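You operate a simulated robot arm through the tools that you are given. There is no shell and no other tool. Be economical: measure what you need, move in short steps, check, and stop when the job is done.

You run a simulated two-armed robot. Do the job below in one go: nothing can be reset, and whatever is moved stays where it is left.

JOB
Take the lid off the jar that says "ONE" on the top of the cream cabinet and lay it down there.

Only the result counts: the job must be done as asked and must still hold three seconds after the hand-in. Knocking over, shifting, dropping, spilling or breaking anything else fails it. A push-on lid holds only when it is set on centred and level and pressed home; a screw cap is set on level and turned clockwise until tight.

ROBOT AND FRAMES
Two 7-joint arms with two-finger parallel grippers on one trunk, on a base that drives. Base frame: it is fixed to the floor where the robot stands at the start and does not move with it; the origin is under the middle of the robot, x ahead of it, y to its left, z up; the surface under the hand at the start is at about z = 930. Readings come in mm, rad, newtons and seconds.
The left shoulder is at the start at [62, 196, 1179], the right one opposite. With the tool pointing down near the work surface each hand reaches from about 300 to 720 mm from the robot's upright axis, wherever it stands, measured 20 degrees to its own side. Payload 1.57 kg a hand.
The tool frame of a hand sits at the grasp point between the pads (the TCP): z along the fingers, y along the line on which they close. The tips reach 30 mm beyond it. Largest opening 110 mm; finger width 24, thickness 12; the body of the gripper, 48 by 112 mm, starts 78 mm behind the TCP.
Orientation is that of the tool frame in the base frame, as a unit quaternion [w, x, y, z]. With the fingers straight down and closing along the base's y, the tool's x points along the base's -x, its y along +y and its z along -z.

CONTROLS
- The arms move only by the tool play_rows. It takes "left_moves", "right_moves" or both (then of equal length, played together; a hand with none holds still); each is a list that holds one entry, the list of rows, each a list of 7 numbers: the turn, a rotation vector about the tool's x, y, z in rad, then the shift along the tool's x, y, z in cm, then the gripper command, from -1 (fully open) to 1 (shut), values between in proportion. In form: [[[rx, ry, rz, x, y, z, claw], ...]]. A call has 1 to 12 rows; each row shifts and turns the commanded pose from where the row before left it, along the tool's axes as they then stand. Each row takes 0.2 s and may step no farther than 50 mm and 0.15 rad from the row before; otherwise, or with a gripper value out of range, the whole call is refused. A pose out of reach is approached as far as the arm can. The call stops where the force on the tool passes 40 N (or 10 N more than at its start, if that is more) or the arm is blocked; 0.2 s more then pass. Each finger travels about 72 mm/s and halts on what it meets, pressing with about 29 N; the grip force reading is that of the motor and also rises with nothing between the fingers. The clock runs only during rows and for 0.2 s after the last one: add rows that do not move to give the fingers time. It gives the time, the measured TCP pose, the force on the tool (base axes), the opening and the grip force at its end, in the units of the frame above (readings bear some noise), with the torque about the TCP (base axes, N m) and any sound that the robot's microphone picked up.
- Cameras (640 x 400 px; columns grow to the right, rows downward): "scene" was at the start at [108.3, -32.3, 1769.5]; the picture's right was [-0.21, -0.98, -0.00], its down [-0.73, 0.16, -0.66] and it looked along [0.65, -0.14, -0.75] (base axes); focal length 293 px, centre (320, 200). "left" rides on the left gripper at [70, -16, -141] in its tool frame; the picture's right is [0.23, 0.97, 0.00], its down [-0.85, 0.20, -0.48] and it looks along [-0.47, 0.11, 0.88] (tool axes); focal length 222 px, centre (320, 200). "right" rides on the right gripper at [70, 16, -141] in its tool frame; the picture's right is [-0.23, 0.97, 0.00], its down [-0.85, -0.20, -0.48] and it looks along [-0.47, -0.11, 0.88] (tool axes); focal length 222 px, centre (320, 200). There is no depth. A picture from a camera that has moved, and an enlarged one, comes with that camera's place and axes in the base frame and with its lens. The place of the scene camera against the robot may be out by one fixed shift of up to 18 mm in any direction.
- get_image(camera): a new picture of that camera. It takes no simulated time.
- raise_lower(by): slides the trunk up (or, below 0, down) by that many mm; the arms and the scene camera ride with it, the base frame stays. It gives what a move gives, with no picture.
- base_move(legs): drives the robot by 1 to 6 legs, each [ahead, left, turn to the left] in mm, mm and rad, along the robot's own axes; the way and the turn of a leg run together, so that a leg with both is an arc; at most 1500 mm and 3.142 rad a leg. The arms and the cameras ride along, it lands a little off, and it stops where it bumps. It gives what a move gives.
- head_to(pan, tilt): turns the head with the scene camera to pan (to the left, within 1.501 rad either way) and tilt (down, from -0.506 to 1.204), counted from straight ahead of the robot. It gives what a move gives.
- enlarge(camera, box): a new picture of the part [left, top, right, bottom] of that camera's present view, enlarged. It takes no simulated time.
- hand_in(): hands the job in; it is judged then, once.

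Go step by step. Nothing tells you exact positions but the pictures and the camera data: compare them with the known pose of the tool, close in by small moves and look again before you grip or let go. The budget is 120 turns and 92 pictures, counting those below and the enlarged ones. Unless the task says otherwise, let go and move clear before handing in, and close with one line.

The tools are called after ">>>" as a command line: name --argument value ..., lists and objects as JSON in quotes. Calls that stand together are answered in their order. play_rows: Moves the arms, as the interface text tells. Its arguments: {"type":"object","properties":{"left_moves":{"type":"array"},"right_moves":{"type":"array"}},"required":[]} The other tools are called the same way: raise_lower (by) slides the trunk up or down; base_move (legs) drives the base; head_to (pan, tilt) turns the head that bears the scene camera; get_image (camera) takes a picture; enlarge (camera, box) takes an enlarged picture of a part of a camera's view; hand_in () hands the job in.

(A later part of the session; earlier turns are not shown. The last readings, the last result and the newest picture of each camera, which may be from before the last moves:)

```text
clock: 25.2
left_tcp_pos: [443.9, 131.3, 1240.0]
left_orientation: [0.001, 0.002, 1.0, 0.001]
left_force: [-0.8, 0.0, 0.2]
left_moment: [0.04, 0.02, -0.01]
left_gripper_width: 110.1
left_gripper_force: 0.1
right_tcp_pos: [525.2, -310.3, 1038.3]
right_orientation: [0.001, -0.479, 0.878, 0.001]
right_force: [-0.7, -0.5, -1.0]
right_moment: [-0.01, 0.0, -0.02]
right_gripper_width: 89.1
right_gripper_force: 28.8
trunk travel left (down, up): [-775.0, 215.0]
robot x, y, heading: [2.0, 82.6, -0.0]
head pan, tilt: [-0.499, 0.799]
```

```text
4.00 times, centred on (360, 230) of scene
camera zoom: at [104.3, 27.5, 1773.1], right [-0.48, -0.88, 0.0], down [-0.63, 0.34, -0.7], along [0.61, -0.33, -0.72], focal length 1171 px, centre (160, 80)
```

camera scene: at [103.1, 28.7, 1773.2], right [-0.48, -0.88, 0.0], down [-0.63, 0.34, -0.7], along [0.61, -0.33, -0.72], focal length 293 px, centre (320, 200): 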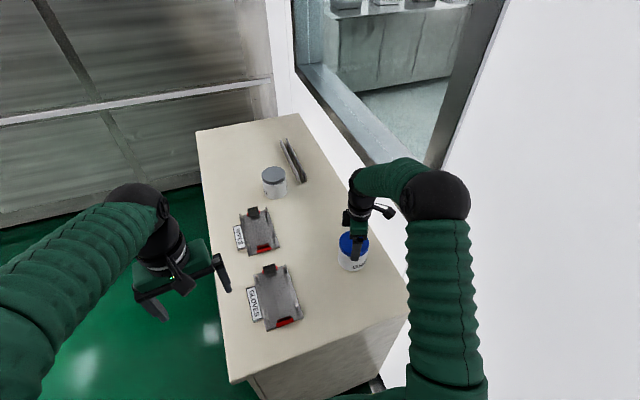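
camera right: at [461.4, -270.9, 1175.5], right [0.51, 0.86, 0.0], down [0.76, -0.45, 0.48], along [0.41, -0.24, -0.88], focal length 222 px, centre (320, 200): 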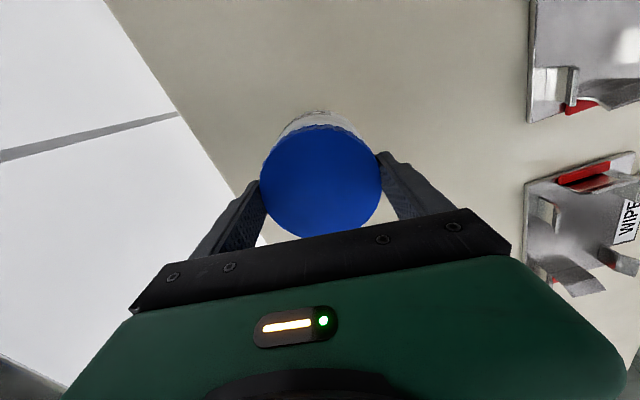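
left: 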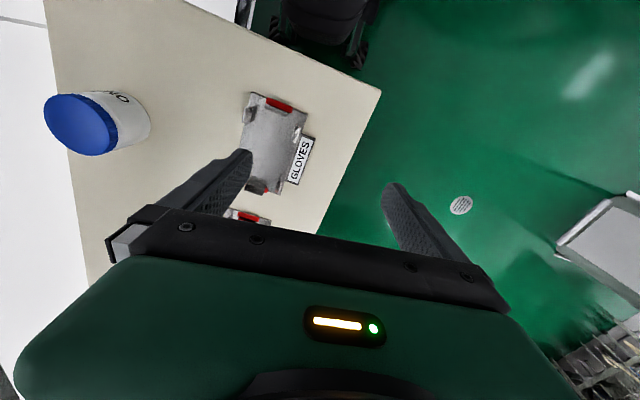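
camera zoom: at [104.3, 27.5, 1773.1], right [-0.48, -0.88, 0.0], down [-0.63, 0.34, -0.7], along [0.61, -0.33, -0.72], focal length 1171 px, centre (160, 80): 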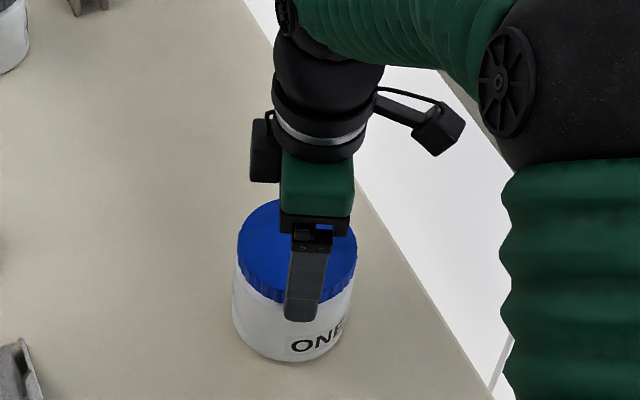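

I can't tell yet whether the jar is rising with the lid. I'll look at the lid seam and base closely.

>>> enlarge --camera "scene" --box '[360, 245, 400, 275]'

>>> enlarge --camera "scene" --box '[360, 225, 410, 275]'

>>> get_image --camera "left"

```text
13.33 times, centred on (380, 260) of scene
camera zoom: at [104.3, 27.5, 1773.1], right [-0.48, -0.88, 0.0], down [-0.63, 0.34, -0.7], along [0.61, -0.33, -0.72], focal length 3905 px, centre (-480, -600)
```

zoom: 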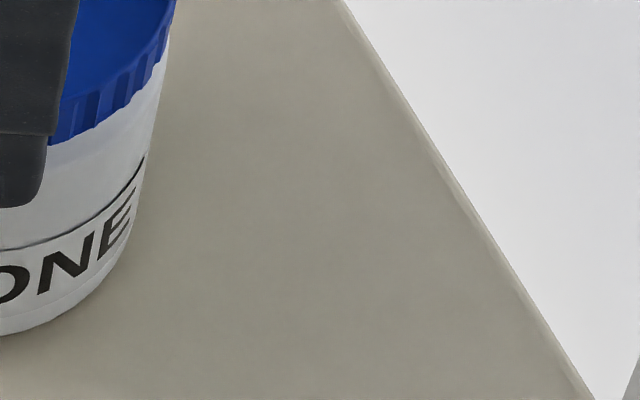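

```text
8.00 times, centred on (385, 250) of scene
camera zoom: at [104.3, 27.5, 1773.1], right [-0.48, -0.88, 0.0], down [-0.63, 0.34, -0.7], along [0.61, -0.33, -0.72], focal length 2343 px, centre (-200, -200)
```

zoom: 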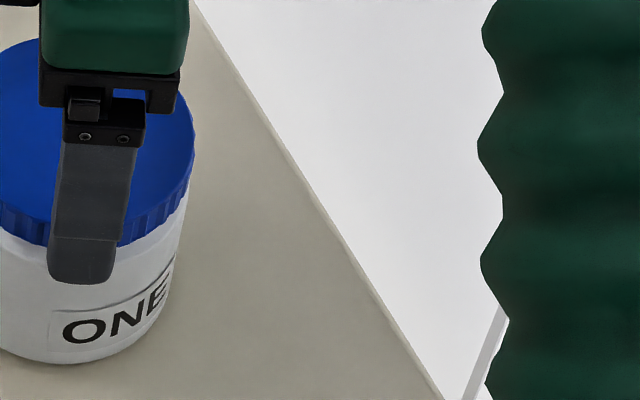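

```text
51 pictures are left
camera left: at [376.2, 115.3, 1381.5], right [-0.22, 0.97, 0.0], down [0.86, 0.19, 0.48], along [0.47, 0.11, -0.88], focal length 222 px, centre (320, 200)
```

left: 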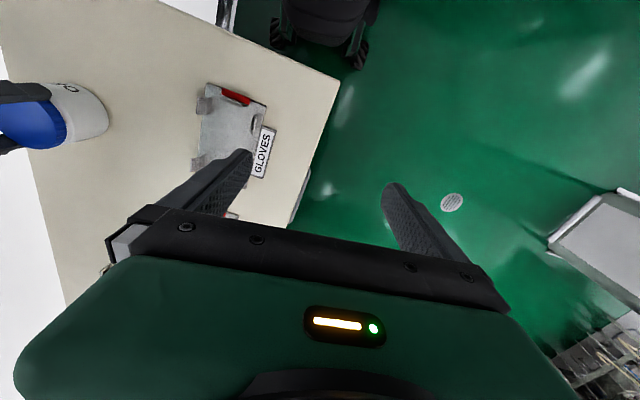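

>>> play_rows --right_moves '[[[0, 0, 0, 0, 0, -0.1, 1], [0, 0, 0, 0, 0, -0.1, 1], [0, 0, 0, 0, 0, 0, 1], [0, 0, 0, 0, 0, 0, 1]]]'

>>> enlarge --camera "scene" --box '[360, 245, 400, 275]'

```text
clock: 26.2
left_tcp_pos: [444.4, 131.4, 1240.5]
left_orientation: [0.0, 0.002, 1.0, 0.001]
left_force: [-0.3, -0.6, 0.0]
left_moment: [0.01, -0.02, -0.01]
left_gripper_width: 109.7
left_gripper_force: 0.1
right_tcp_pos: [523.9, -309.4, 1041.3]
right_orientation: [0.0, -0.479, 0.878, 0.001]
right_force: [-0.2, -0.4, -1.0]
right_moment: [0.02, -0.02, 0.02]
right_gripper_width: 89.4
right_gripper_force: 28.9
trunk travel left (down, up): [-775.0, 215.0]
robot x, y, heading: [-1.6, 83.7, 0.004]
head pan, tilt: [-0.499, 0.799]
```

```text
13.33 times, centred on (380, 260) of scene
camera zoom: at [104.3, 27.5, 1773.1], right [-0.48, -0.88, 0.0], down [-0.63, 0.34, -0.7], along [0.61, -0.33, -0.72], focal length 3905 px, centre (-480, -600)
```

zoom: 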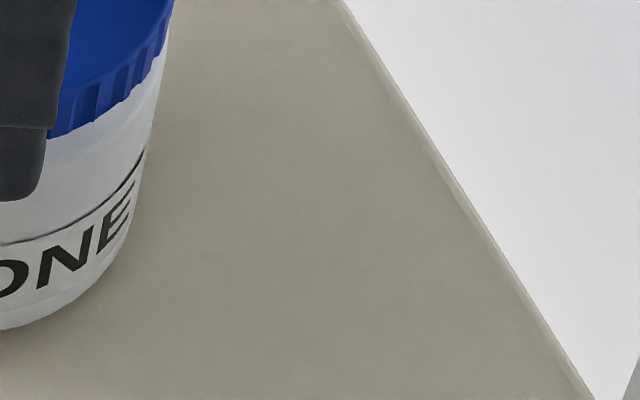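

The label rose with the lid, so the jar is light and still attached. I'll set it back down gently before turning further.

>>> play_rows --right_moves '[[[0, 0, 0, 0, 0, 0.1, 1], [0, 0, 0, 0, 0, 0.1, 1], [0, 0, 0, 0, 0, 0.1, 1], [0, 0, 0, 0, 0, 0.1, 1], [0, 0, 0, 0, 0, 0.1, 1], [0, 0, 0, 0, 0, 0.1, 1], [0, 0, 0, 0, 0, 0, 1]]]'

>>> enlarge --camera "scene" --box '[360, 245, 400, 275]'

```text
clock: 27.8
left_tcp_pos: [443.3, 133.8, 1241.1]
left_orientation: [-0.001, 0.002, 1.0, 0.001]
left_force: [-0.4, 0.2, -0.4]
left_moment: [0.04, -0.02, 0.03]
left_gripper_width: 110.2
left_gripper_force: 0.1
right_tcp_pos: [523.2, -308.9, 1036.0]
right_orientation: [0.001, -0.478, 0.878, 0.001]
right_force: [0.4, 0.8, 5.5]
right_moment: [0.12, 0.12, 0.0]
right_gripper_width: 88.9
right_gripper_force: 29.3
trunk travel left (down, up): [-775.0, 215.0]
robot x, y, heading: [0.3, 79.5, 0.001]
head pan, tilt: [-0.499, 0.799]
```

```text
13.33 times, centred on (380, 260) of scene
camera zoom: at [102.8, 28.8, 1773.3], right [-0.48, -0.88, 0.0], down [-0.63, 0.34, -0.7], along [0.61, -0.33, -0.72], focal length 3905 px, centre (-480, -600)
```

zoom: 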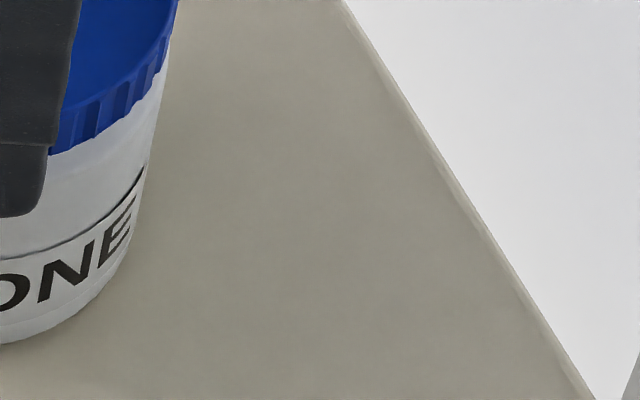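

The jar is back on the surface. I'll keep unscrewing as far as the wrist goes.

>>> play_rows --right_moves '[[[0, 0, -0.1, 0, 0, 0.05, 1], [0, 0, -0.1, 0, 0, 0, 1], [0, 0, -0.1, 0, 0, 0, 1], [0, 0, -0.1, 0, 0, 0, 1], [0, 0, -0.1, 0, 0, 0, 1], [0, 0, -0.1, 0, 0, 0, 1], [0, 0, -0.1, 0, 0, 0, 1], [0, 0, 0, 0, 0, 0, 1]]]'

>>> get_image --camera "scene"

>>> enlarge --camera "scene" --box '[330, 215, 390, 275]'

```text
clock: 29.6
left_tcp_pos: [444.5, 133.4, 1241.9]
left_orientation: [-0.001, 0.002, 1.0, 0.002]
left_force: [-0.2, -0.5, -0.6]
left_moment: [0.01, 0.03, 0.01]
left_gripper_width: 110.1
left_gripper_force: 0.0
right_tcp_pos: [523.4, -306.6, 1035.5]
right_orientation: [-0.002, 0.75, -0.661, 0.0]
right_force: [4.4, -0.9, 21.0]
right_moment: [0.08, -0.06, -0.01]
right_gripper_width: 88.8
right_gripper_force: 29.0
trunk travel left (down, up): [-775.0, 215.0]
robot x, y, heading: [-0.6, 81.9, 0.002]
head pan, tilt: [-0.499, 0.799]
```

```text
48 pictures are left
camera scene: at [101.3, 31.2, 1773.6], right [-0.48, -0.88, 0.0], down [-0.63, 0.34, -0.7], along [0.61, -0.33, -0.72], focal length 293 px, centre (320, 200)
```

scene: 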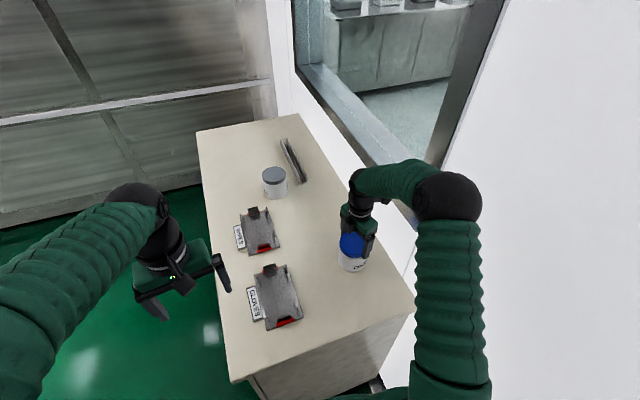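

```text
6.67 times, centred on (360, 245) of scene
camera zoom: at [101.3, 31.2, 1773.6], right [-0.48, -0.88, 0.0], down [-0.63, 0.34, -0.7], along [0.61, -0.33, -0.72], focal length 1952 px, centre (53, -100)
```

zoom: 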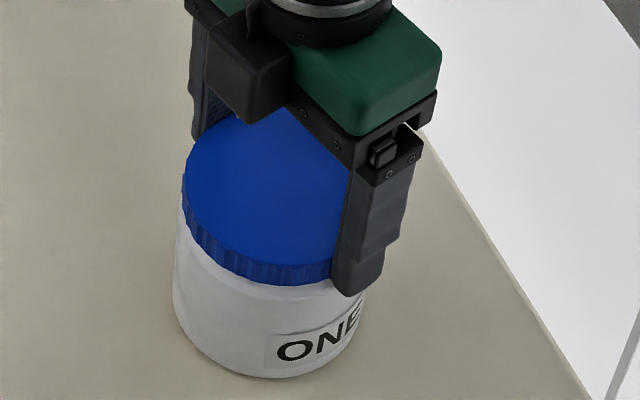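

The press force rose to 21 N, which suggests the cap is climbing its thread. I'll ease up and keep turning.

>>> play_rows --right_moves '[[[0, 0, -0.1, 0, 0, -0.15, 1], [0, 0, -0.1, 0, 0, 0, 1], [0, 0, -0.1, 0, 0, 0, 1], [0, 0, -0.1, 0, 0, 0, 1], [0, 0, -0.1, 0, 0, 0, 1], [0, 0, -0.1, 0, 0, 0, 1], [0, 0, 0, 0, 0, 0, 1]]]'

>>> get_image --camera "scene"

>>> enlarge --camera "scene" --box '[330, 215, 390, 275]'

```text
clock: 31.2
left_tcp_pos: [443.8, 133.8, 1241.7]
left_orientation: [-0.001, 0.002, 1.0, 0.001]
left_force: [-0.5, -0.4, 0.4]
left_moment: [-0.01, 0.0, 0.02]
left_gripper_width: 110.0
left_gripper_force: 0.1
right_tcp_pos: [522.8, -308.7, 1035.6]
right_orientation: [-0.001, 0.912, -0.41, -0.001]
right_force: [-1.7, 1.8, 6.7]
right_moment: [0.05, 0.3, -0.04]
right_gripper_width: 89.2
right_gripper_force: 28.7
trunk travel left (down, up): [-775.0, 215.0]
robot x, y, heading: [2.9, 80.0, -0.001]
head pan, tilt: [-0.499, 0.799]
```

```text
46 pictures are left
camera scene: at [101.8, 30.2, 1773.4], right [-0.48, -0.88, 0.0], down [-0.63, 0.34, -0.7], along [0.61, -0.33, -0.72], focal length 293 px, centre (320, 200)
```

scene: 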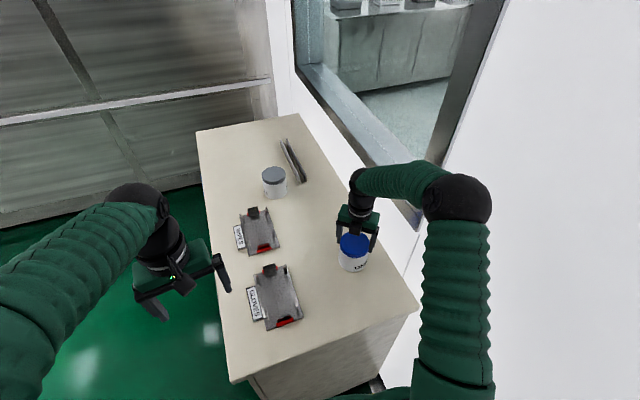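

```text
6.67 times, centred on (360, 245) of scene
camera zoom: at [101.8, 30.2, 1773.4], right [-0.48, -0.88, 0.0], down [-0.63, 0.34, -0.7], along [0.61, -0.33, -0.72], focal length 1952 px, centre (53, -100)
```

zoom: 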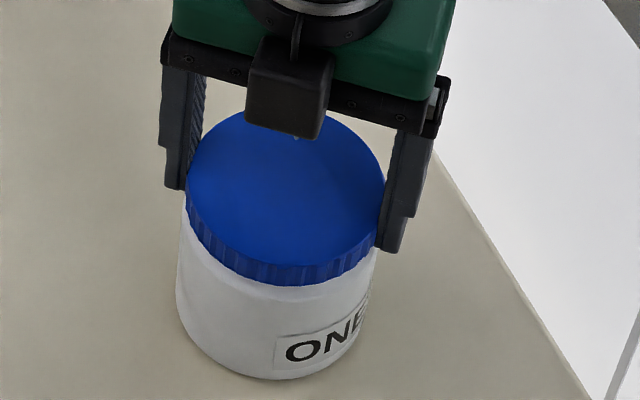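

The wrist still has travel; it's at 3.2 rad total. I'll add a little press to keep the jar from turning and continue.

>>> play_rows --right_moves '[[[0, 0, 0, 0, 0, 0.12, 1], [0, 0, -0.1, 0, 0, 0, 1], [0, 0, -0.1, 0, 0, 0, 1], [0, 0, -0.1, 0, 0, 0, 1], [0, 0, -0.1, 0, 0, 0, 1], [0, 0, -0.1, 0, 0, 0, 1], [0, 0, -0.1, 0, 0, 0, 1], [0, 0, 0, 0, 0, 0, 1]]]'

>>> enlarge --camera "scene" --box '[330, 215, 390, 275]'

```text
clock: 33.0
left_tcp_pos: [443.8, 135.8, 1242.5]
left_orientation: [0.001, 0.003, 1.0, 0.0]
left_force: [-0.1, 0.2, 0.5]
left_moment: [0.0, 0.0, -0.01]
left_gripper_width: 110.2
left_gripper_force: 0.0
right_tcp_pos: [522.8, -305.6, 1035.9]
right_orientation: [-0.001, 0.993, -0.122, 0.001]
right_force: [5.3, 4.0, 18.2]
right_moment: [0.16, -0.12, -0.01]
right_gripper_width: 88.9
right_gripper_force: 28.9
trunk travel left (down, up): [-775.0, 215.0]
robot x, y, heading: [1.9, 85.5, -0.0]
head pan, tilt: [-0.499, 0.799]
```

```text
6.67 times, centred on (360, 245) of scene
camera zoom: at [101.8, 32.8, 1773.5], right [-0.48, -0.88, 0.0], down [-0.63, 0.34, -0.7], along [0.61, -0.33, -0.72], focal length 1952 px, centre (53, -100)
```

zoom: 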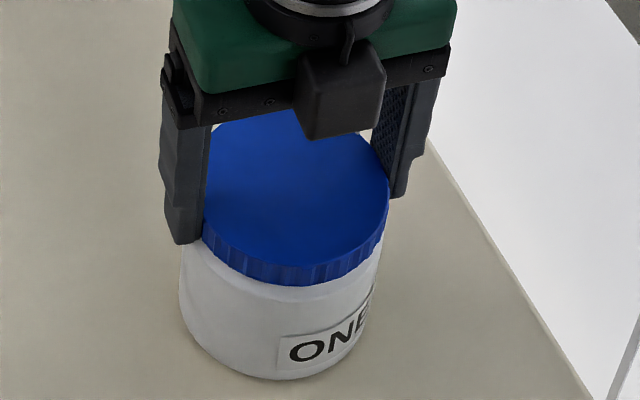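

The jar is steady, with 3.8 rad total. I'll turn some more, then do another gentle lift test.

>>> play_rows --right_moves '[[[0, 0, -0.1, 0, 0, 0, 1], [0, 0, -0.1, 0, 0, 0, 1], [0, 0, -0.1, 0, 0, 0, 1], [0, 0, -0.1, 0, 0, 0, 1], [0, 0, -0.1, 0, 0, 0, 1], [0, 0, -0.1, 0, 0, 0, 1], [0, 0, -0.1, 0, 0, 0, 1], [0, 0, 0, 0, 0, 0, 1]]]'

>>> enlarge --camera "scene" --box '[330, 215, 390, 275]'

```text
clock: 34.8
left_tcp_pos: [447.9, 147.1, 1238.8]
left_orientation: [-0.002, 0.002, 1.0, -0.006]
left_force: [-0.2, 1.0, -1.0]
left_moment: [0.0, -0.01, 0.01]
left_gripper_width: 110.1
left_gripper_force: 0.1
right_tcp_pos: [525.2, -295.1, 1039.3]
right_orientation: [0.005, 0.995, 0.102, -0.001]
right_force: [0.4, 0.5, -1.4]
right_moment: [0.01, -0.04, -0.04]
right_gripper_width: 89.1
right_gripper_force: 29.2
right hand out of reach, approached as far as the arm can: row 5, 6, 7
trunk travel left (down, up): [-775.0, 215.0]
robot x, y, heading: [1.8, 82.0, 0.002]
head pan, tilt: [-0.499, 0.799]
```

```text
6.67 times, centred on (360, 245) of scene
camera zoom: at [110.8, 68.5, 1773.4], right [-0.48, -0.88, 0.02], down [-0.63, 0.33, -0.7], along [0.61, -0.35, -0.71], focal length 1952 px, centre (53, -100)
```

zoom: 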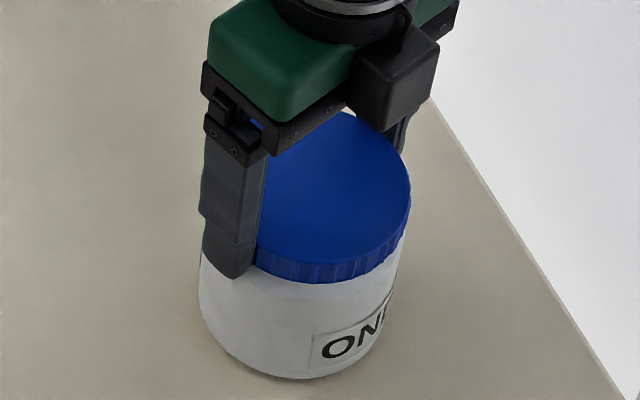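

The wrist hit its limit and the robot swayed, moving the hand about 10 mm. I'll turn back a little so it can settle.

>>> play_rows --right_moves '[[[0, 0, 0.1, 0, 0, 0, 1], [0, 0, 0.1, 0, 0, 0, 1], [0, 0, 0.1, 0, 0, 0, 1], [0, 0, 0, 0, 0, 0, 1], [0, 0, 0, 0, 0, 0, 1], [0, 0, 0, 0, 0, 0, 1]]]'

>>> get_image --camera "scene"

>>> enlarge --camera "scene" --box '[330, 215, 390, 275]'

```text
clock: 36.2
left_tcp_pos: [443.5, 139.1, 1240.9]
left_orientation: [0.001, 0.003, 1.0, -0.002]
left_force: [-0.5, 0.5, -0.5]
left_moment: [0.0, -0.03, 0.0]
left_gripper_width: 110.1
left_gripper_force: 0.1
right_tcp_pos: [522.0, -303.8, 1038.1]
right_orientation: [0.002, 0.999, -0.049, 0.0]
right_force: [0.1, -0.4, -1.1]
right_moment: [-0.01, 0.0, 0.02]
right_gripper_width: 89.2
right_gripper_force: 28.6
trunk travel left (down, up): [-775.0, 215.0]
robot x, y, heading: [0.3, 84.2, -0.002]
head pan, tilt: [-0.499, 0.799]
```

```text
42 pictures are left
camera scene: at [99.5, 41.4, 1773.8], right [-0.48, -0.88, 0.01], down [-0.63, 0.34, -0.7], along [0.61, -0.34, -0.71], focal length 293 px, centre (320, 200)
```

scene: 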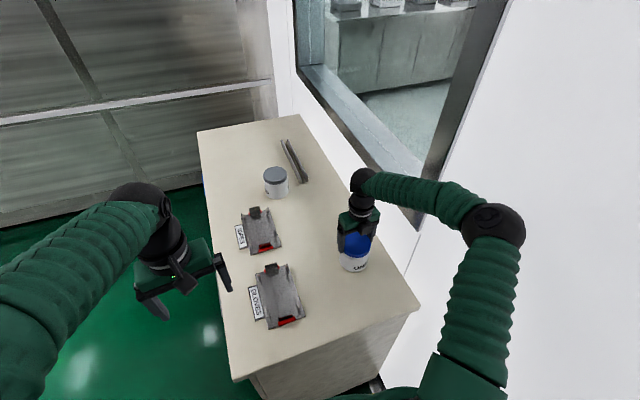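

```text
6.67 times, centred on (360, 245) of scene
camera zoom: at [99.5, 41.4, 1773.8], right [-0.48, -0.88, 0.01], down [-0.63, 0.34, -0.7], along [0.61, -0.34, -0.71], focal length 1952 px, centre (53, -100)
```

zoom: 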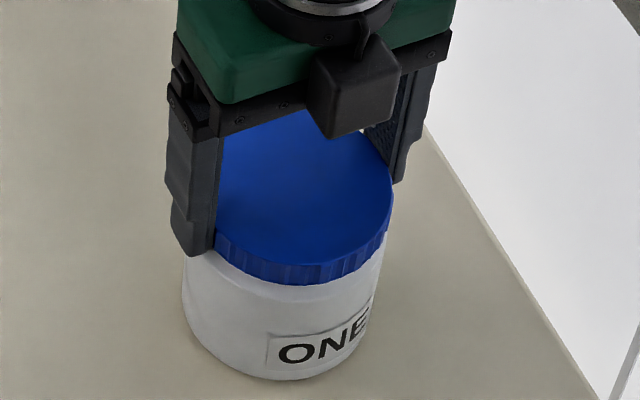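

The elbow has swung out toward the wall and the jar hangs about 2 mm up, still on the lid. I'll set it down and look closely at the seam.

>>> play_rows --right_moves '[[[0, 0, 0, 0, 0, 0.1, 1], [0, 0, 0, 0, 0, 0.1, 1], [0, 0, 0, 0, 0, 0.1, 1], [0, 0, 0, 0, 0, 0, 1], [0, 0, 0, 0, 0, 0, 1]]]'

>>> enlarge --camera "scene" --box '[335, 235, 380, 275]'

```text
clock: 37.4
left_tcp_pos: [444.0, 135.0, 1241.3]
left_orientation: [0.001, 0.003, 1.0, 0.0]
left_force: [0.3, 0.1, -0.1]
left_moment: [-0.01, 0.01, 0.01]
left_gripper_width: 109.6
left_gripper_force: 0.1
right_tcp_pos: [523.9, -306.3, 1034.9]
right_orientation: [0.0, 0.999, -0.049, 0.003]
right_force: [8.8, -0.6, 33.9]
right_moment: [0.06, -0.11, -0.04]
right_gripper_width: 89.2
right_gripper_force: 28.9
trunk travel left (down, up): [-775.0, 215.0]
robot x, y, heading: [-1.4, 85.9, 0.002]
head pan, tilt: [-0.499, 0.799]
```

```text
10.00 times, centred on (358, 255) of scene
camera zoom: at [99.5, 32.9, 1773.8], right [-0.48, -0.88, 0.0], down [-0.63, 0.34, -0.7], along [0.61, -0.33, -0.72], focal length 2929 px, centre (-55, -350)
```

zoom: 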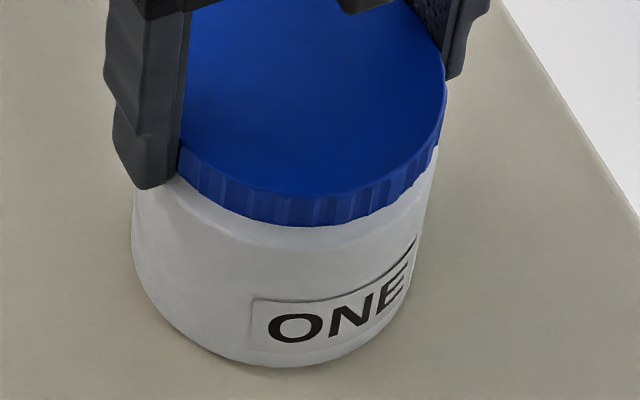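

The TCP height at a similar press is unchanged after 4 rad of turning, and the lid-to-base distance is the same, so this is a push-on lid that spins freely. Pulling it off means holding the jar with the left hand. I'll ease the press, release the lid and raise the right hand.

>>> play_rows --right_moves '[[[0, 0, 0, 0, 0, -0.2, 1], [0, 0, 0, 0, 0, -0.2, 1], [0, 0, 0, 0, 0, 0, 1], [0, 0, 0, 0, 0, 0, 0], [0, 0, 0, 0, 0, 0, -1], [0, 0, 0, 0, 0, 0, -1], [0, 0, 0, 0, 0, -0.5, -1], [0, 0, 0, 0, 0, -1, -1], [0, 0, 0, 0, 0, -2, -1], [0, 0, 0, 0, 0, -3, -1], [0, 0, 0, 0, 0, -3, -1]]]'

>>> enlarge --camera "scene" --box '[310, 180, 410, 280]'

```text
clock: 39.8
left_tcp_pos: [444.6, 133.4, 1242.2]
left_orientation: [0.0, 0.003, 1.0, 0.001]
left_force: [-0.4, 0.0, -0.2]
left_moment: [0.01, -0.03, -0.04]
left_gripper_width: 110.0
left_gripper_force: 0.1
right_tcp_pos: [525.5, -308.5, 1131.2]
right_orientation: [-0.001, 0.999, -0.048, 0.0]
right_force: [-0.1, -0.4, 0.8]
right_moment: [-0.02, -0.01, 0.0]
right_gripper_width: 110.2
right_gripper_force: 0.0
trunk travel left (down, up): [-775.0, 215.0]
robot x, y, heading: [3.7, 81.7, 0.003]
head pan, tilt: [-0.499, 0.799]
```

```text
4.00 times, centred on (360, 230) of scene
camera zoom: at [103.1, 28.8, 1773.2], right [-0.48, -0.88, 0.0], down [-0.63, 0.34, -0.7], along [0.61, -0.33, -0.72], focal length 1171 px, centre (160, 80)
```

zoom: 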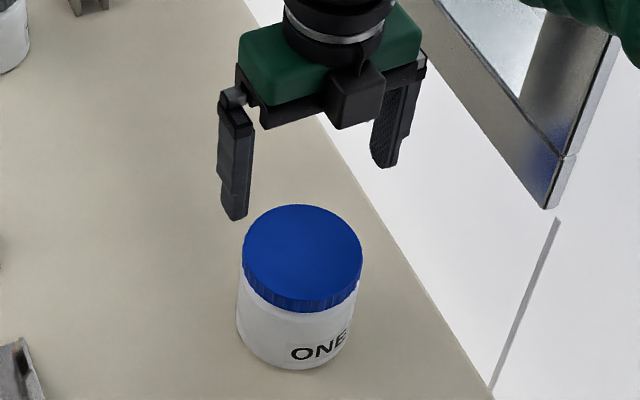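

The jar stands upright, and the lid shows no rise. I'll unwind the right wrist and at the same time roll the left wrist toward 180° for a side grip on the jar.

>>> play_rows --right_moves '[[[0, 0, 0.15, 0, 0, -1, -1], [0, 0, 0.15, 0, 0, -1, -1], [0, 0, 0.15, 0, 0, -1, -1], [0, 0, 0.15, 0, 0, -1, -1], [0, 0, 0.15, 0, 0, 0, -1], [0, 0, 0.15, 0, 0, 0, -1], [0, 0, 0.15, 0, 0, 0, -1], [0, 0, 0.15, 0, 0, 0, -1], [0, 0, 0.15, 0, 0, 0, -1], [0, 0, 0.15, 0, 0, 0, -1], [0, 0, 0.15, 0, 0, 0, -1], [0, 0, 0.15, 0, 0, 0, -1]]]' --left_moves '[[[0, 0, 0.15, 0, 0, 0, -1], [0, 0, 0.15, 0, 0, 0, -1], [0, 0, 0.15, 0, 0, 0, -1], [0, 0, 0.15, 0, 0, 0, -1], [0, 0, 0.15, 0, 0, 0, -1], [0, 0, 0.15, 0, 0, 0, -1], [0, 0, 0.15, 0, 0, 0, -1], [0, 0, 0.15, 0, 0, 0, -1], [0, 0, 0.15, 0, 0, 0, -1], [0, 0, 0.15, 0, 0, 0, -1], [0, 0, 0.15, 0, 0, 0, -1], [0, 0, 0.15, 0, 0, 0, -1]]]'

>>> play_rows --right_moves '[[[0, 0, 0.15, 0, 0, 0, -1], [0, 0, 0.15, 0, 0, 0, -1], [0, 0, 0.15, 0, 0, 0, -1], [0, 0, 0.15, 0, 0, 0, -1], [0, 0, 0.15, 0, 0, 0, -1], [0, 0, 0.15, 0, 0, 0, -1], [0, 0, 0.15, 0, 0, 0, -1], [0, 0, 0.15, 0, 0, 0, -1], [0, 0, 0.15, 0, 0, 0, -1], [0, 0, 0.15, 0, 0, 0, -1], [0, 0, 0.15, 0, 0, 0, -1], [0, 0, 0.15, 0, 0, 0, -1]]]' --left_moves '[[[0, 0, 0.15, 0, 0, 0, -1], [0, 0, 0.15, 0, 0, 0, -1], [0, 0, 0.15, 0, 0, 0, -1], [0, 0, 0.15, 0, 0, 0, -1], [0, 0, 0.15, 0, 0, 0, -1], [0, 0, 0, 0, 0, 0, -1], [0, 0, 0, 0, 0, 0, -1], [0, 0, 0, 0, 0, 0, -1], [0, 0, 0, 0, 0, 0, -1], [0, 0, 0, 0, 0, 0, -1], [0, 0, 0, 0, 0, 0, -1], [0, 0, 0, 0, 0, 0, -1]]]'

>>> get_image --camera "scene"

```text
clock: 42.4
left_tcp_pos: [443.8, 131.9, 1241.5]
left_orientation: [-0.001, 0.785, 0.619, 0.001]
left_force: [-0.7, 0.1, 0.2]
left_moment: [-0.01, 0.02, 0.0]
left_gripper_width: 110.2
left_gripper_force: 0.0
right_tcp_pos: [523.5, -307.8, 1169.4]
right_orientation: [0.001, -0.582, 0.813, 0.001]
right_force: [-0.4, 0.2, 0.5]
right_moment: [0.04, 0.0, 0.01]
right_gripper_width: 109.9
right_gripper_force: 0.0
trunk travel left (down, up): [-775.0, 215.0]
robot x, y, heading: [-1.4, 84.9, 0.0]
head pan, tilt: [-0.499, 0.799]
```

```text
clock: 45.0
left_tcp_pos: [444.4, 132.1, 1241.9]
left_orientation: [-0.002, 0.957, 0.29, 0.001]
left_force: [-0.3, 0.1, 0.1]
left_moment: [-0.01, 0.01, 0.02]
left_gripper_width: 110.3
left_gripper_force: 0.0
right_tcp_pos: [524.4, -308.7, 1171.4]
right_orientation: [-0.001, 0.275, 0.961, 0.001]
right_force: [-0.1, -0.5, -0.6]
right_moment: [-0.01, 0.02, 0.02]
right_gripper_width: 110.0
right_gripper_force: 0.0
trunk travel left (down, up): [-775.0, 215.0]
robot x, y, heading: [-1.1, 85.1, -0.001]
head pan, tilt: [-0.499, 0.799]
```

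```text
38 pictures are left
camera scene: at [104.0, 28.3, 1773.1], right [-0.48, -0.88, 0.0], down [-0.63, 0.34, -0.7], along [0.61, -0.33, -0.72], focal length 293 px, centre (320, 200)
```

scene: 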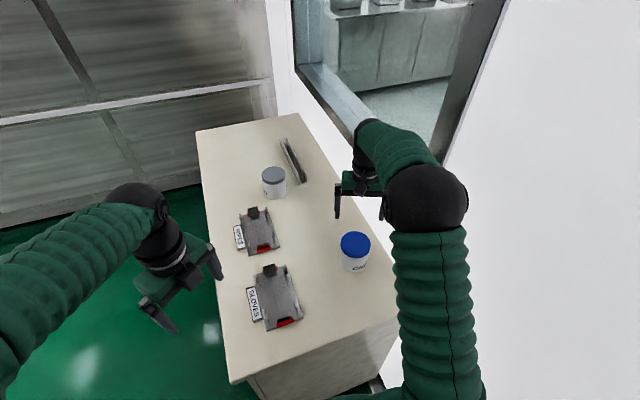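

The left wrist can't give the camera-up roll at the azimuth I need, so I'll use the natural roll. That's yaw about 0.66 rad, then pitching the fingers up to 30° below horizontal.

>>> play_rows --left_moves '[[[0, 0, -0.15, 0, 0, 0, -1], [0, 0, -0.15, 0, 0, 0, -1], [0, 0, -0.15, 0, 0, 0, -1], [0, 0, -0.15, 0, 0, 0, -1], [0, 0, -0.15, 0, 0, 0, -1], [0, 0, -0.15, 0, 0, 0, -1], [0, 0, -0.15, 0, 0, 0, -1], [0, 0, -0.15, 0, 0, 0, -1], [0, 0, -0.15, 0, 0, 0, -1], [0, 0, -0.15, 0, 0, 0, -1], [0, 0, -0.15, 0, 0, 0, -1], [0, 0, -0.15, 0, 0, 0, -1]]]'

>>> play_rows --left_moves '[[[0, 0, -0.09, 0, 0, 0, -1], [0, -0.15, 0, 0, 0, 0, -1], [0, -0.15, 0, 0, 0, 0, -1], [0, -0.15, 0, 0, 0, 0, -1], [0, -0.15, 0, 0, 0, 0, -1], [0, -0.15, 0, 0, 0, 0, -1], [0, -0.15, 0, 0, 0, 0, -1], [0, -0.147, 0, 0, 0, 0, -1], [0, 0, 0, 0, 0, 0, -1], [0, 0, 0, 0, 0, 0, -1]]]'

>>> get_image --camera "left"

>>> get_image --camera "scene"

```text
clock: 47.6
left_tcp_pos: [444.2, 132.5, 1241.5]
left_orientation: [0.0, 0.367, 0.93, 0.001]
left_force: [0.6, 0.0, 1.1]
left_moment: [-0.02, -0.01, 0.0]
left_gripper_width: 110.2
left_gripper_force: 0.0
right_tcp_pos: [524.6, -309.7, 1170.8]
right_orientation: [-0.001, 0.273, 0.962, 0.001]
right_force: [0.6, -0.6, -0.2]
right_moment: [-0.01, 0.02, -0.03]
right_gripper_width: 110.0
right_gripper_force: 0.2
trunk travel left (down, up): [-775.0, 215.0]
robot x, y, heading: [-2.6, 85.0, 0.006]
head pan, tilt: [-0.499, 0.799]
```

```text
clock: 49.8
left_tcp_pos: [453.7, 131.0, 1244.4]
left_orientation: [0.472, 0.283, 0.819, -0.162]
left_force: [-0.7, -0.4, 0.2]
left_moment: [0.02, 0.02, 0.0]
left_gripper_width: 109.9
left_gripper_force: 0.0
left hand out of reach, approached as far as the arm can: row 8
right_tcp_pos: [524.2, -309.8, 1169.9]
right_orientation: [0.0, 0.274, 0.962, 0.002]
right_force: [0.2, 0.2, 0.2]
right_moment: [0.01, 0.0, 0.01]
right_gripper_width: 110.2
right_gripper_force: 0.2
trunk travel left (down, up): [-775.0, 215.0]
robot x, y, heading: [-1.9, 82.3, 0.001]
head pan, tilt: [-0.499, 0.799]
```

```text
37 pictures are left
camera left: at [321.6, 215.1, 1255.2], right [0.51, 0.84, -0.19], down [0.14, 0.15, 0.98], along [0.85, -0.53, -0.04], focal length 222 px, centre (320, 200)
```

left: 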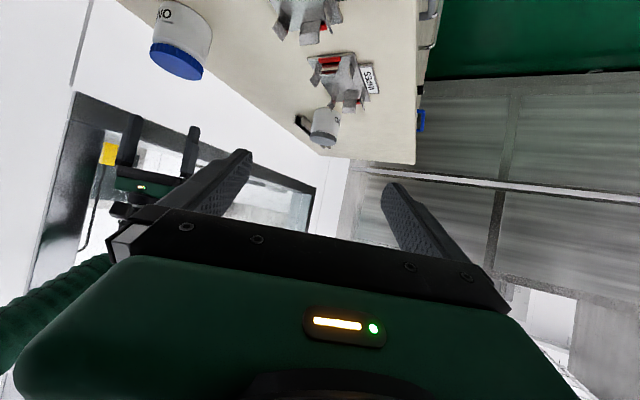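

```text
36 pictures are left
camera scene: at [102.1, 28.5, 1773.3], right [-0.48, -0.88, 0.0], down [-0.63, 0.34, -0.7], along [0.61, -0.33, -0.72], focal length 293 px, centre (320, 200)
```

scene: 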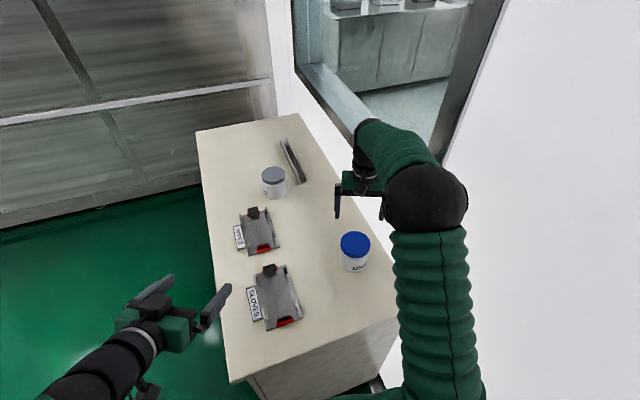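

The left hand is pitched at 30° below horizontal. I'll carry it toward the point in front of the jar, about (420, -227, 1045), halfway first.

>>> play_rows --left_moves '[[[0, 0, 0, 0.82, -3.37, 2.98, -1], [0, 0, 0, 0.82, -3.37, 2.98, -1], [0, 0, 0, 0.82, -3.37, 2.98, -1], [0, 0, 0, 0.82, -3.37, 2.98, -1], [0, 0, 0, 0.82, -3.37, 2.98, -1], [0, 0, 0, 0, 0, 0, -1], [0, 0, 0, 0, 0, 0, -1]]]'

>>> get_image --camera "scene"

```text
clock: 51.4
left_tcp_pos: [489.7, 4.6, 1145.6]
left_orientation: [0.469, 0.291, 0.817, -0.169]
left_force: [0.3, -0.1, 0.4]
left_moment: [0.01, 0.01, 0.01]
left_gripper_width: 110.0
left_gripper_force: 0.1
left hand out of reach, approached as far as the arm can: row 1, 3, 4, 5
right_tcp_pos: [524.6, -309.4, 1171.8]
right_orientation: [0.001, 0.272, 0.962, 0.002]
right_force: [0.1, 0.6, -0.6]
right_moment: [0.05, -0.02, 0.01]
right_gripper_width: 110.0
right_gripper_force: 0.0
trunk travel left (down, up): [-775.0, 215.0]
robot x, y, heading: [1.0, 86.8, 0.001]
head pan, tilt: [-0.499, 0.799]
```

```text
35 pictures are left
camera scene: at [103.0, 27.4, 1773.2], right [-0.48, -0.88, 0.0], down [-0.63, 0.34, -0.7], along [0.61, -0.33, -0.72], focal length 293 px, centre (320, 200)
```

scene: 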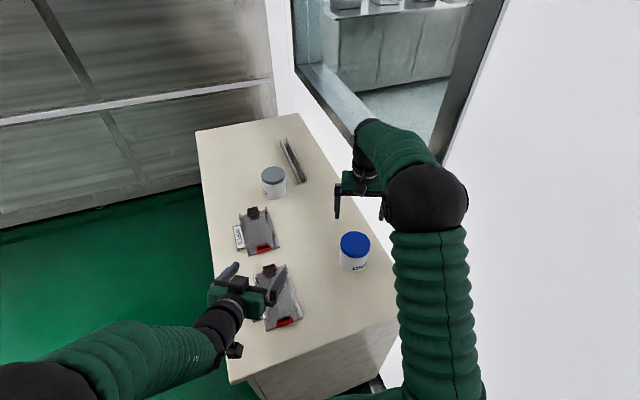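

The middle of the path is too folded for the left arm, but the target itself should suit it better. I'll continue toward (440, -225, 1075).

>>> play_rows --left_moves '[[[0, 0, 0, 0, -3.03, 2.92, -1], [0, 0, 0, 0, -3.03, 2.92, -1], [0, 0, 0, 0, -3.03, 2.92, -1], [0, 0, 0, 0, -3.03, 2.92, -1], [0, 0, 0, 0, 0, 0, -1], [0, 0, 0, 0, 0, 0, -1], [0, 0, 0, 0, 0, 0, -1]]]'

>>> get_image --camera "scene"

```text
clock: 53.0
left_tcp_pos: [568.5, -45.5, 1100.1]
left_orientation: [0.467, 0.293, 0.817, -0.171]
left_force: [-0.2, 0.1, 0.1]
left_moment: [0.02, -0.02, -0.02]
left_gripper_width: 110.1
left_gripper_force: 0.1
left hand out of reach, approached as far as the arm can: row 1, 2, 3, 4
right_tcp_pos: [525.0, -309.3, 1170.3]
right_orientation: [0.0, 0.273, 0.962, 0.001]
right_force: [0.2, -0.5, 0.0]
right_moment: [0.01, -0.01, -0.02]
right_gripper_width: 109.7
right_gripper_force: 0.0
trunk travel left (down, up): [-775.0, 215.0]
robot x, y, heading: [-1.1, 85.3, 0.002]
head pan, tilt: [-0.499, 0.799]
```

```text
34 pictures are left
camera scene: at [104.8, 27.6, 1773.1], right [-0.48, -0.88, 0.0], down [-0.63, 0.34, -0.69], along [0.61, -0.33, -0.72], focal length 293 px, centre (320, 200)
```

scene: 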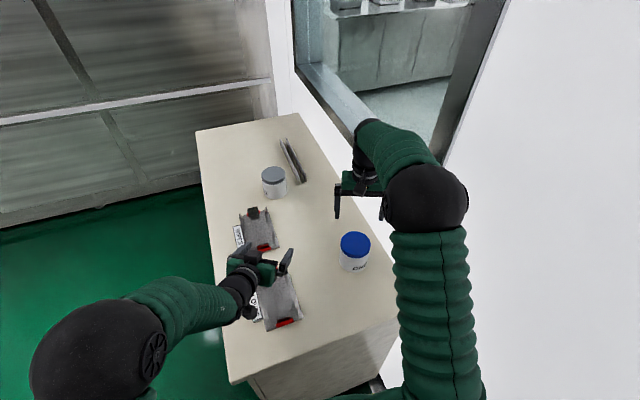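

That azimuth is past the left wrist's limits across the body. I'll swing the left hand's approach more sideways, to an azimuth of about -75°, which passes above the trays, and raise the right hand out of the way.

>>> play_rows --left_moves '[[[0.13, 0, 0.075, 0, 0, 0, -1], [0.13, 0, 0.075, 0, 0, 0, -1], [0.13, 0, 0.075, 0, 0, 0, -1], [0.13, 0, 0.075, 0, 0, 0, -1], [0, 0, 0, 0, 0, 0, -1], [0, 0, 0, 0, 0, 0, -1], [0, 0, 0, 0, 0, 0, -1]]]' --right_moves '[[[0, 0, 0, 0, 0, -2, -1], [0, 0, 0, 0, 0, -2, -1], [0, 0, 0, 0, 0, -2, -1], [0, 0, 0, 0, 0, -2, -1], [0, 0, 0, 0, 0, 0, -1], [0, 0, 0, 0, 0, 0, -1], [0, 0, 0, 0, 0, 0, -1]]]'

>>> get_image --camera "scene"

```text
clock: 54.6
left_tcp_pos: [569.2, -46.6, 1102.5]
left_orientation: [0.402, 0.512, 0.699, -0.295]
left_force: [0.5, 0.9, -0.8]
left_moment: [0.0, 0.02, -0.02]
left_gripper_width: 110.0
left_gripper_force: 0.1
right_tcp_pos: [524.9, -307.9, 1250.2]
right_orientation: [-0.001, 0.273, 0.962, 0.001]
right_force: [0.1, 0.4, -0.5]
right_moment: [0.0, 0.02, -0.01]
right_gripper_width: 110.1
right_gripper_force: 0.0
trunk travel left (down, up): [-775.0, 215.0]
robot x, y, heading: [2.3, 85.0, 0.002]
head pan, tilt: [-0.499, 0.799]
```

```text
33 pictures are left
camera scene: at [104.9, 27.7, 1773.1], right [-0.48, -0.88, 0.0], down [-0.63, 0.34, -0.69], along [0.61, -0.33, -0.72], focal length 293 px, centre (320, 200)
```

scene: 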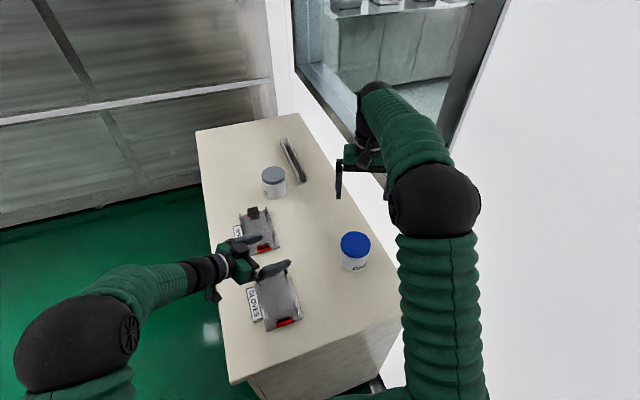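

The new orientation is in reach. I'll move to the pre-grasp point in front of the jar at about (482, -184, 1067).

>>> play_rows --left_moves '[[[0, 0, 0, -0.55, -3.1, 2.7, -1], [0, 0, 0, -0.55, -3.1, 2.7, -1], [0, 0, 0, -0.55, -3.1, 2.7, -1], [0, 0, 0, -0.55, -3.1, 2.7, -1], [0, 0, 0, 0, 0, 0, -1], [0, 0, 0, 0, 0, 0, -1], [0, 0, 0, 0, 0, 0, -1], [0, 0, 0, 0, 0, 0, -1]]]'

>>> get_image --camera "scene"

>>> get_image --camera "left"

```text
clock: 56.4
left_tcp_pos: [488.2, -177.7, 1066.6]
left_orientation: [0.403, 0.508, 0.702, -0.292]
left_force: [-0.4, 0.2, 0.8]
left_moment: [-0.01, 0.03, -0.01]
left_gripper_width: 109.8
left_gripper_force: 0.1
right_tcp_pos: [523.2, -310.3, 1250.1]
right_orientation: [-0.001, 0.274, 0.962, 0.002]
right_force: [0.1, 0.2, -0.8]
right_moment: [-0.01, 0.0, 0.0]
right_gripper_width: 110.0
right_gripper_force: 0.1
trunk travel left (down, up): [-775.0, 215.0]
robot x, y, heading: [1.9, 84.9, 0.002]
head pan, tilt: [-0.499, 0.799]
```

```text
32 pictures are left
camera scene: at [104.2, 26.2, 1773.2], right [-0.48, -0.88, 0.0], down [-0.63, 0.34, -0.69], along [0.61, -0.33, -0.72], focal length 293 px, centre (320, 200)
```

scene: 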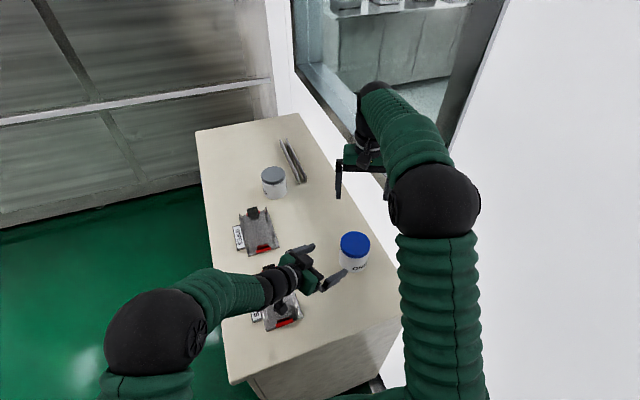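

```text
31 pictures are left
camera left: at [424.9, -32.7, 1076.3], right [0.89, 0.41, -0.2], down [0.19, 0.05, 0.98], along [0.41, -0.91, -0.04], focal length 222 px, centre (320, 200)
```

left: 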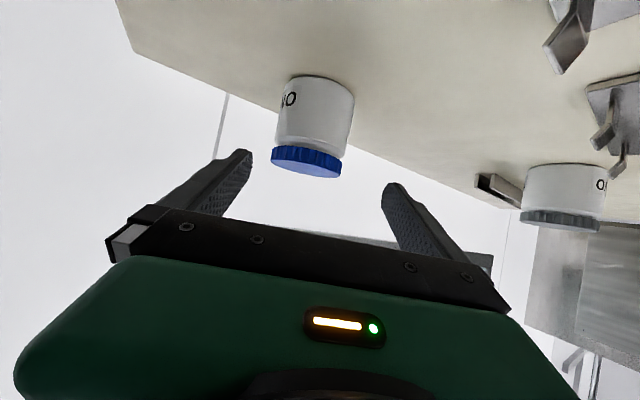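

The jar sits right ahead between the left fingers, with its axis at about (519, -303) and 8 mm toward the tool's -y. I'll correct that and go in most of the way.

>>> play_rows --left_moves '[[[0, 0, 0, 0.85, -0.4, 0, -1], [0, 0, 0, 0.85, -0.4, 1, -1], [0, 0, 0, 0, 0, 2.5, -1], [0, 0, 0, 0, 0, 2.5, -1], [0, 0, 0, 0, 0, 2, -1], [0, 0, 0, 0, 0, 0, -1], [0, 0, 0, 0, 0, 0, -1], [0, 0, 0, 0, 0, 0, -1]]]'

>>> get_image --camera "left"

>>> enlarge --camera "scene" --box '[250, 190, 410, 330]'

```text
clock: 57.4
left_tcp_pos: [567.0, -150.9, 1035.9]
left_orientation: [0.435, 0.452, 0.734, -0.263]
left_force: [-0.5, 0.1, -1.1]
left_moment: [-0.02, 0.01, -0.02]
left_gripper_width: 110.0
left_gripper_force: 0.0
right_tcp_pos: [523.9, -308.0, 1247.4]
right_orientation: [0.0, 0.273, 0.962, 0.002]
right_force: [-0.3, 0.5, 0.5]
right_moment: [0.0, -0.01, 0.02]
right_gripper_width: 109.9
right_gripper_force: 0.0
trunk travel left (down, up): [-775.0, 215.0]
robot x, y, heading: [-1.2, 85.6, 0.004]
head pan, tilt: [-0.499, 0.799]
stopped in row 5 (left hand): the arm was blocked; the commanded pose is now the measured one
```

```text
30 pictures are left
camera left: at [481.7, -17.4, 1041.8], right [0.82, 0.54, -0.19], down [0.17, 0.09, 0.98], along [0.55, -0.84, -0.01], focal length 222 px, centre (320, 200)
```

left: 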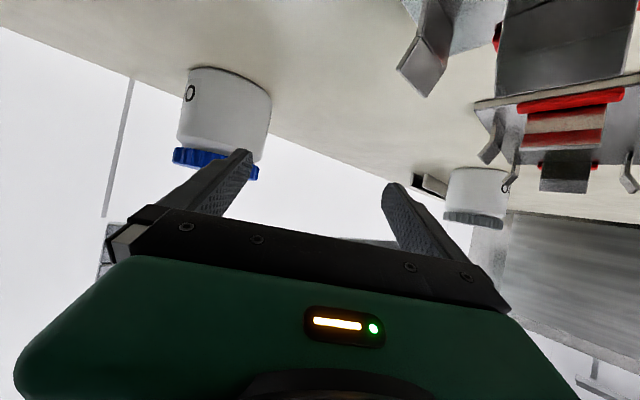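

```text
2.86 times, centred on (330, 260) of scene
camera zoom: at [106.1, 26.6, 1769.7], right [-0.48, -0.88, 0.0], down [-0.63, 0.34, -0.69], along [0.61, -0.33, -0.72], focal length 837 px, centre (291, 29)
```

zoom: 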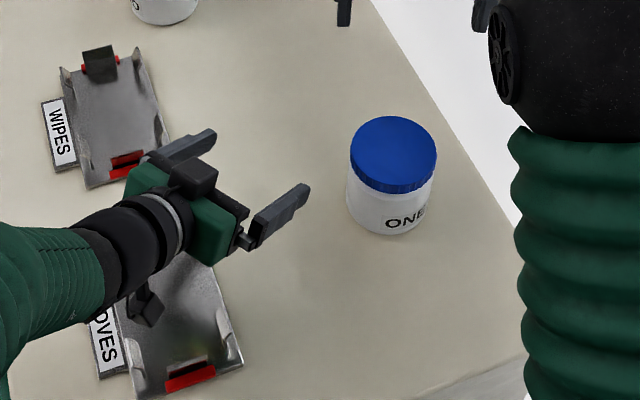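

The left arm can't get in there from this stance and stopped clear of everything; the trays look unmoved. I'll lift it away, then reposition the base: back a little and turned right, so the jar is ahead of both arms.

>>> play_rows --left_moves '[[[0, 0, 0, -3.3, 0, -1.8, -1], [0, 0, 0, -3.3, 0, -1.8, -1], [0, 0, 0, -3.3, 0, -1.8, -1], [0, 0, 0, -3.3, 0, -1.8, -1], [0, 0, 0, 1.35, 1.0, -4.0, -1], [0, 0, 0, 1.35, 1.0, -4.0, -1], [0, 0, 0, 1.35, 1.0, -4.0, -1], [0, 0, 0, 1.35, 1.0, -4.0, -1], [0, 0, 0, 1.35, 1.0, -4.0, -1], [0, 0, 0, 1.35, 1.0, -4.0, -1], [0, 0, 0, 1.35, 1.0, -4.0, -1], [0, 0, 0, 1.35, 1.0, -4.0, -1]]]'

>>> get_image --camera "scene"

```text
clock: 60.0
left_tcp_pos: [483.1, 181.9, 1247.5]
left_orientation: [0.434, 0.454, 0.732, -0.265]
left_force: [0.1, 1.1, 0.5]
left_moment: [0.01, -0.02, -0.03]
left_gripper_width: 110.2
left_gripper_force: 0.2
right_tcp_pos: [521.9, -305.7, 1252.9]
right_orientation: [0.001, 0.274, 0.962, 0.001]
right_force: [0.2, 0.0, -0.2]
right_moment: [-0.03, -0.04, 0.02]
right_gripper_width: 110.1
right_gripper_force: 0.0
trunk travel left (down, up): [-775.0, 215.0]
robot x, y, heading: [0.2, 86.5, 0.002]
head pan, tilt: [-0.499, 0.799]
```

```text
28 pictures are left
camera scene: at [102.4, 31.7, 1773.3], right [-0.48, -0.88, 0.0], down [-0.63, 0.34, -0.7], along [0.61, -0.33, -0.72], focal length 293 px, centre (320, 200)
```

scene: 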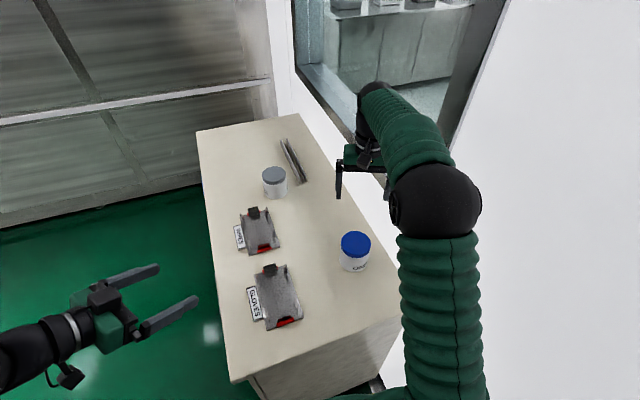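

The trays and jar are undisturbed. I'll bring the right hand inboard to about (450, -20) so it clears the wall when the base turns.

>>> play_rows --right_moves '[[[0, 0, 0, 3.05, 2.95, 0, -1], [0, 0, 0, 3.05, 2.95, 0, -1], [0, 0, 0, 3.05, 2.95, 0, -1], [0, 0, 0, 3.05, 2.95, 0, -1], [0, 0, 0, 3.05, 2.95, 0, -1], [0, 0, 0, 3.05, 2.95, 0, -1], [0, 0, 0, 3.05, 2.95, 0, -1], [0, 0, 0, 0, 0, 0, -1], [0, 0, 0, 0, 0, 0, -1]]]'

>>> base_move --legs '[[-50, 0, 0]]'

>>> get_image --camera "scene"

```text
clock: 62.0
left_tcp_pos: [483.9, 180.2, 1246.2]
left_orientation: [0.434, 0.454, 0.733, -0.264]
left_force: [-0.7, -0.1, 0.6]
left_moment: [-0.01, -0.02, 0.02]
left_gripper_width: 110.2
left_gripper_force: 0.1
right_tcp_pos: [450.4, -16.7, 1252.7]
right_orientation: [0.001, 0.273, 0.962, 0.002]
right_force: [0.3, -0.2, -0.8]
right_moment: [0.02, 0.02, 0.01]
right_gripper_width: 110.2
right_gripper_force: 0.1
trunk travel left (down, up): [-775.0, 215.0]
robot x, y, heading: [-0.8, 83.3, 0.001]
head pan, tilt: [-0.499, 0.799]
```

```text
clock: 63.0
left_tcp_pos: [445.1, 180.7, 1241.2]
left_orientation: [0.43, 0.452, 0.734, -0.267]
left_force: [0.7, 0.9, -0.2]
left_moment: [-0.02, -0.04, -0.02]
left_gripper_width: 110.0
left_gripper_force: 0.0
right_tcp_pos: [412.3, -17.0, 1246.3]
right_orientation: [-0.004, 0.274, 0.962, 0.0]
right_force: [0.8, 0.3, -0.4]
right_moment: [0.01, 0.09, 0.01]
right_gripper_width: 109.9
right_gripper_force: 0.1
trunk travel left (down, up): [-775.0, 215.0]
robot x, y, heading: [-49.6, 84.6, 0.003]
head pan, tilt: [-0.499, 0.799]
```

```text
27 pictures are left
camera scene: at [69.7, 30.4, 1772.0], right [-0.48, -0.88, 0.01], down [-0.64, 0.34, -0.69], along [0.6, -0.33, -0.72], focal length 293 px, centre (320, 200)
```

scene: 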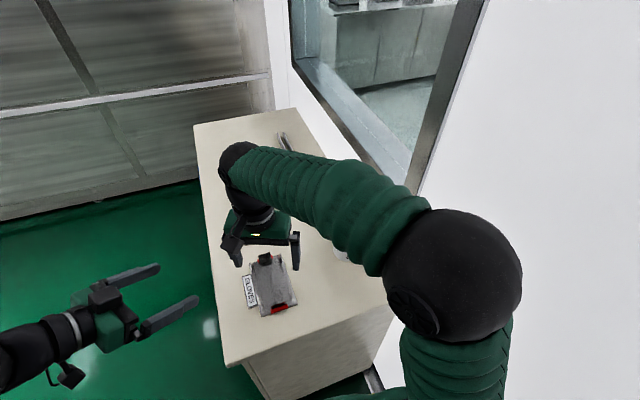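

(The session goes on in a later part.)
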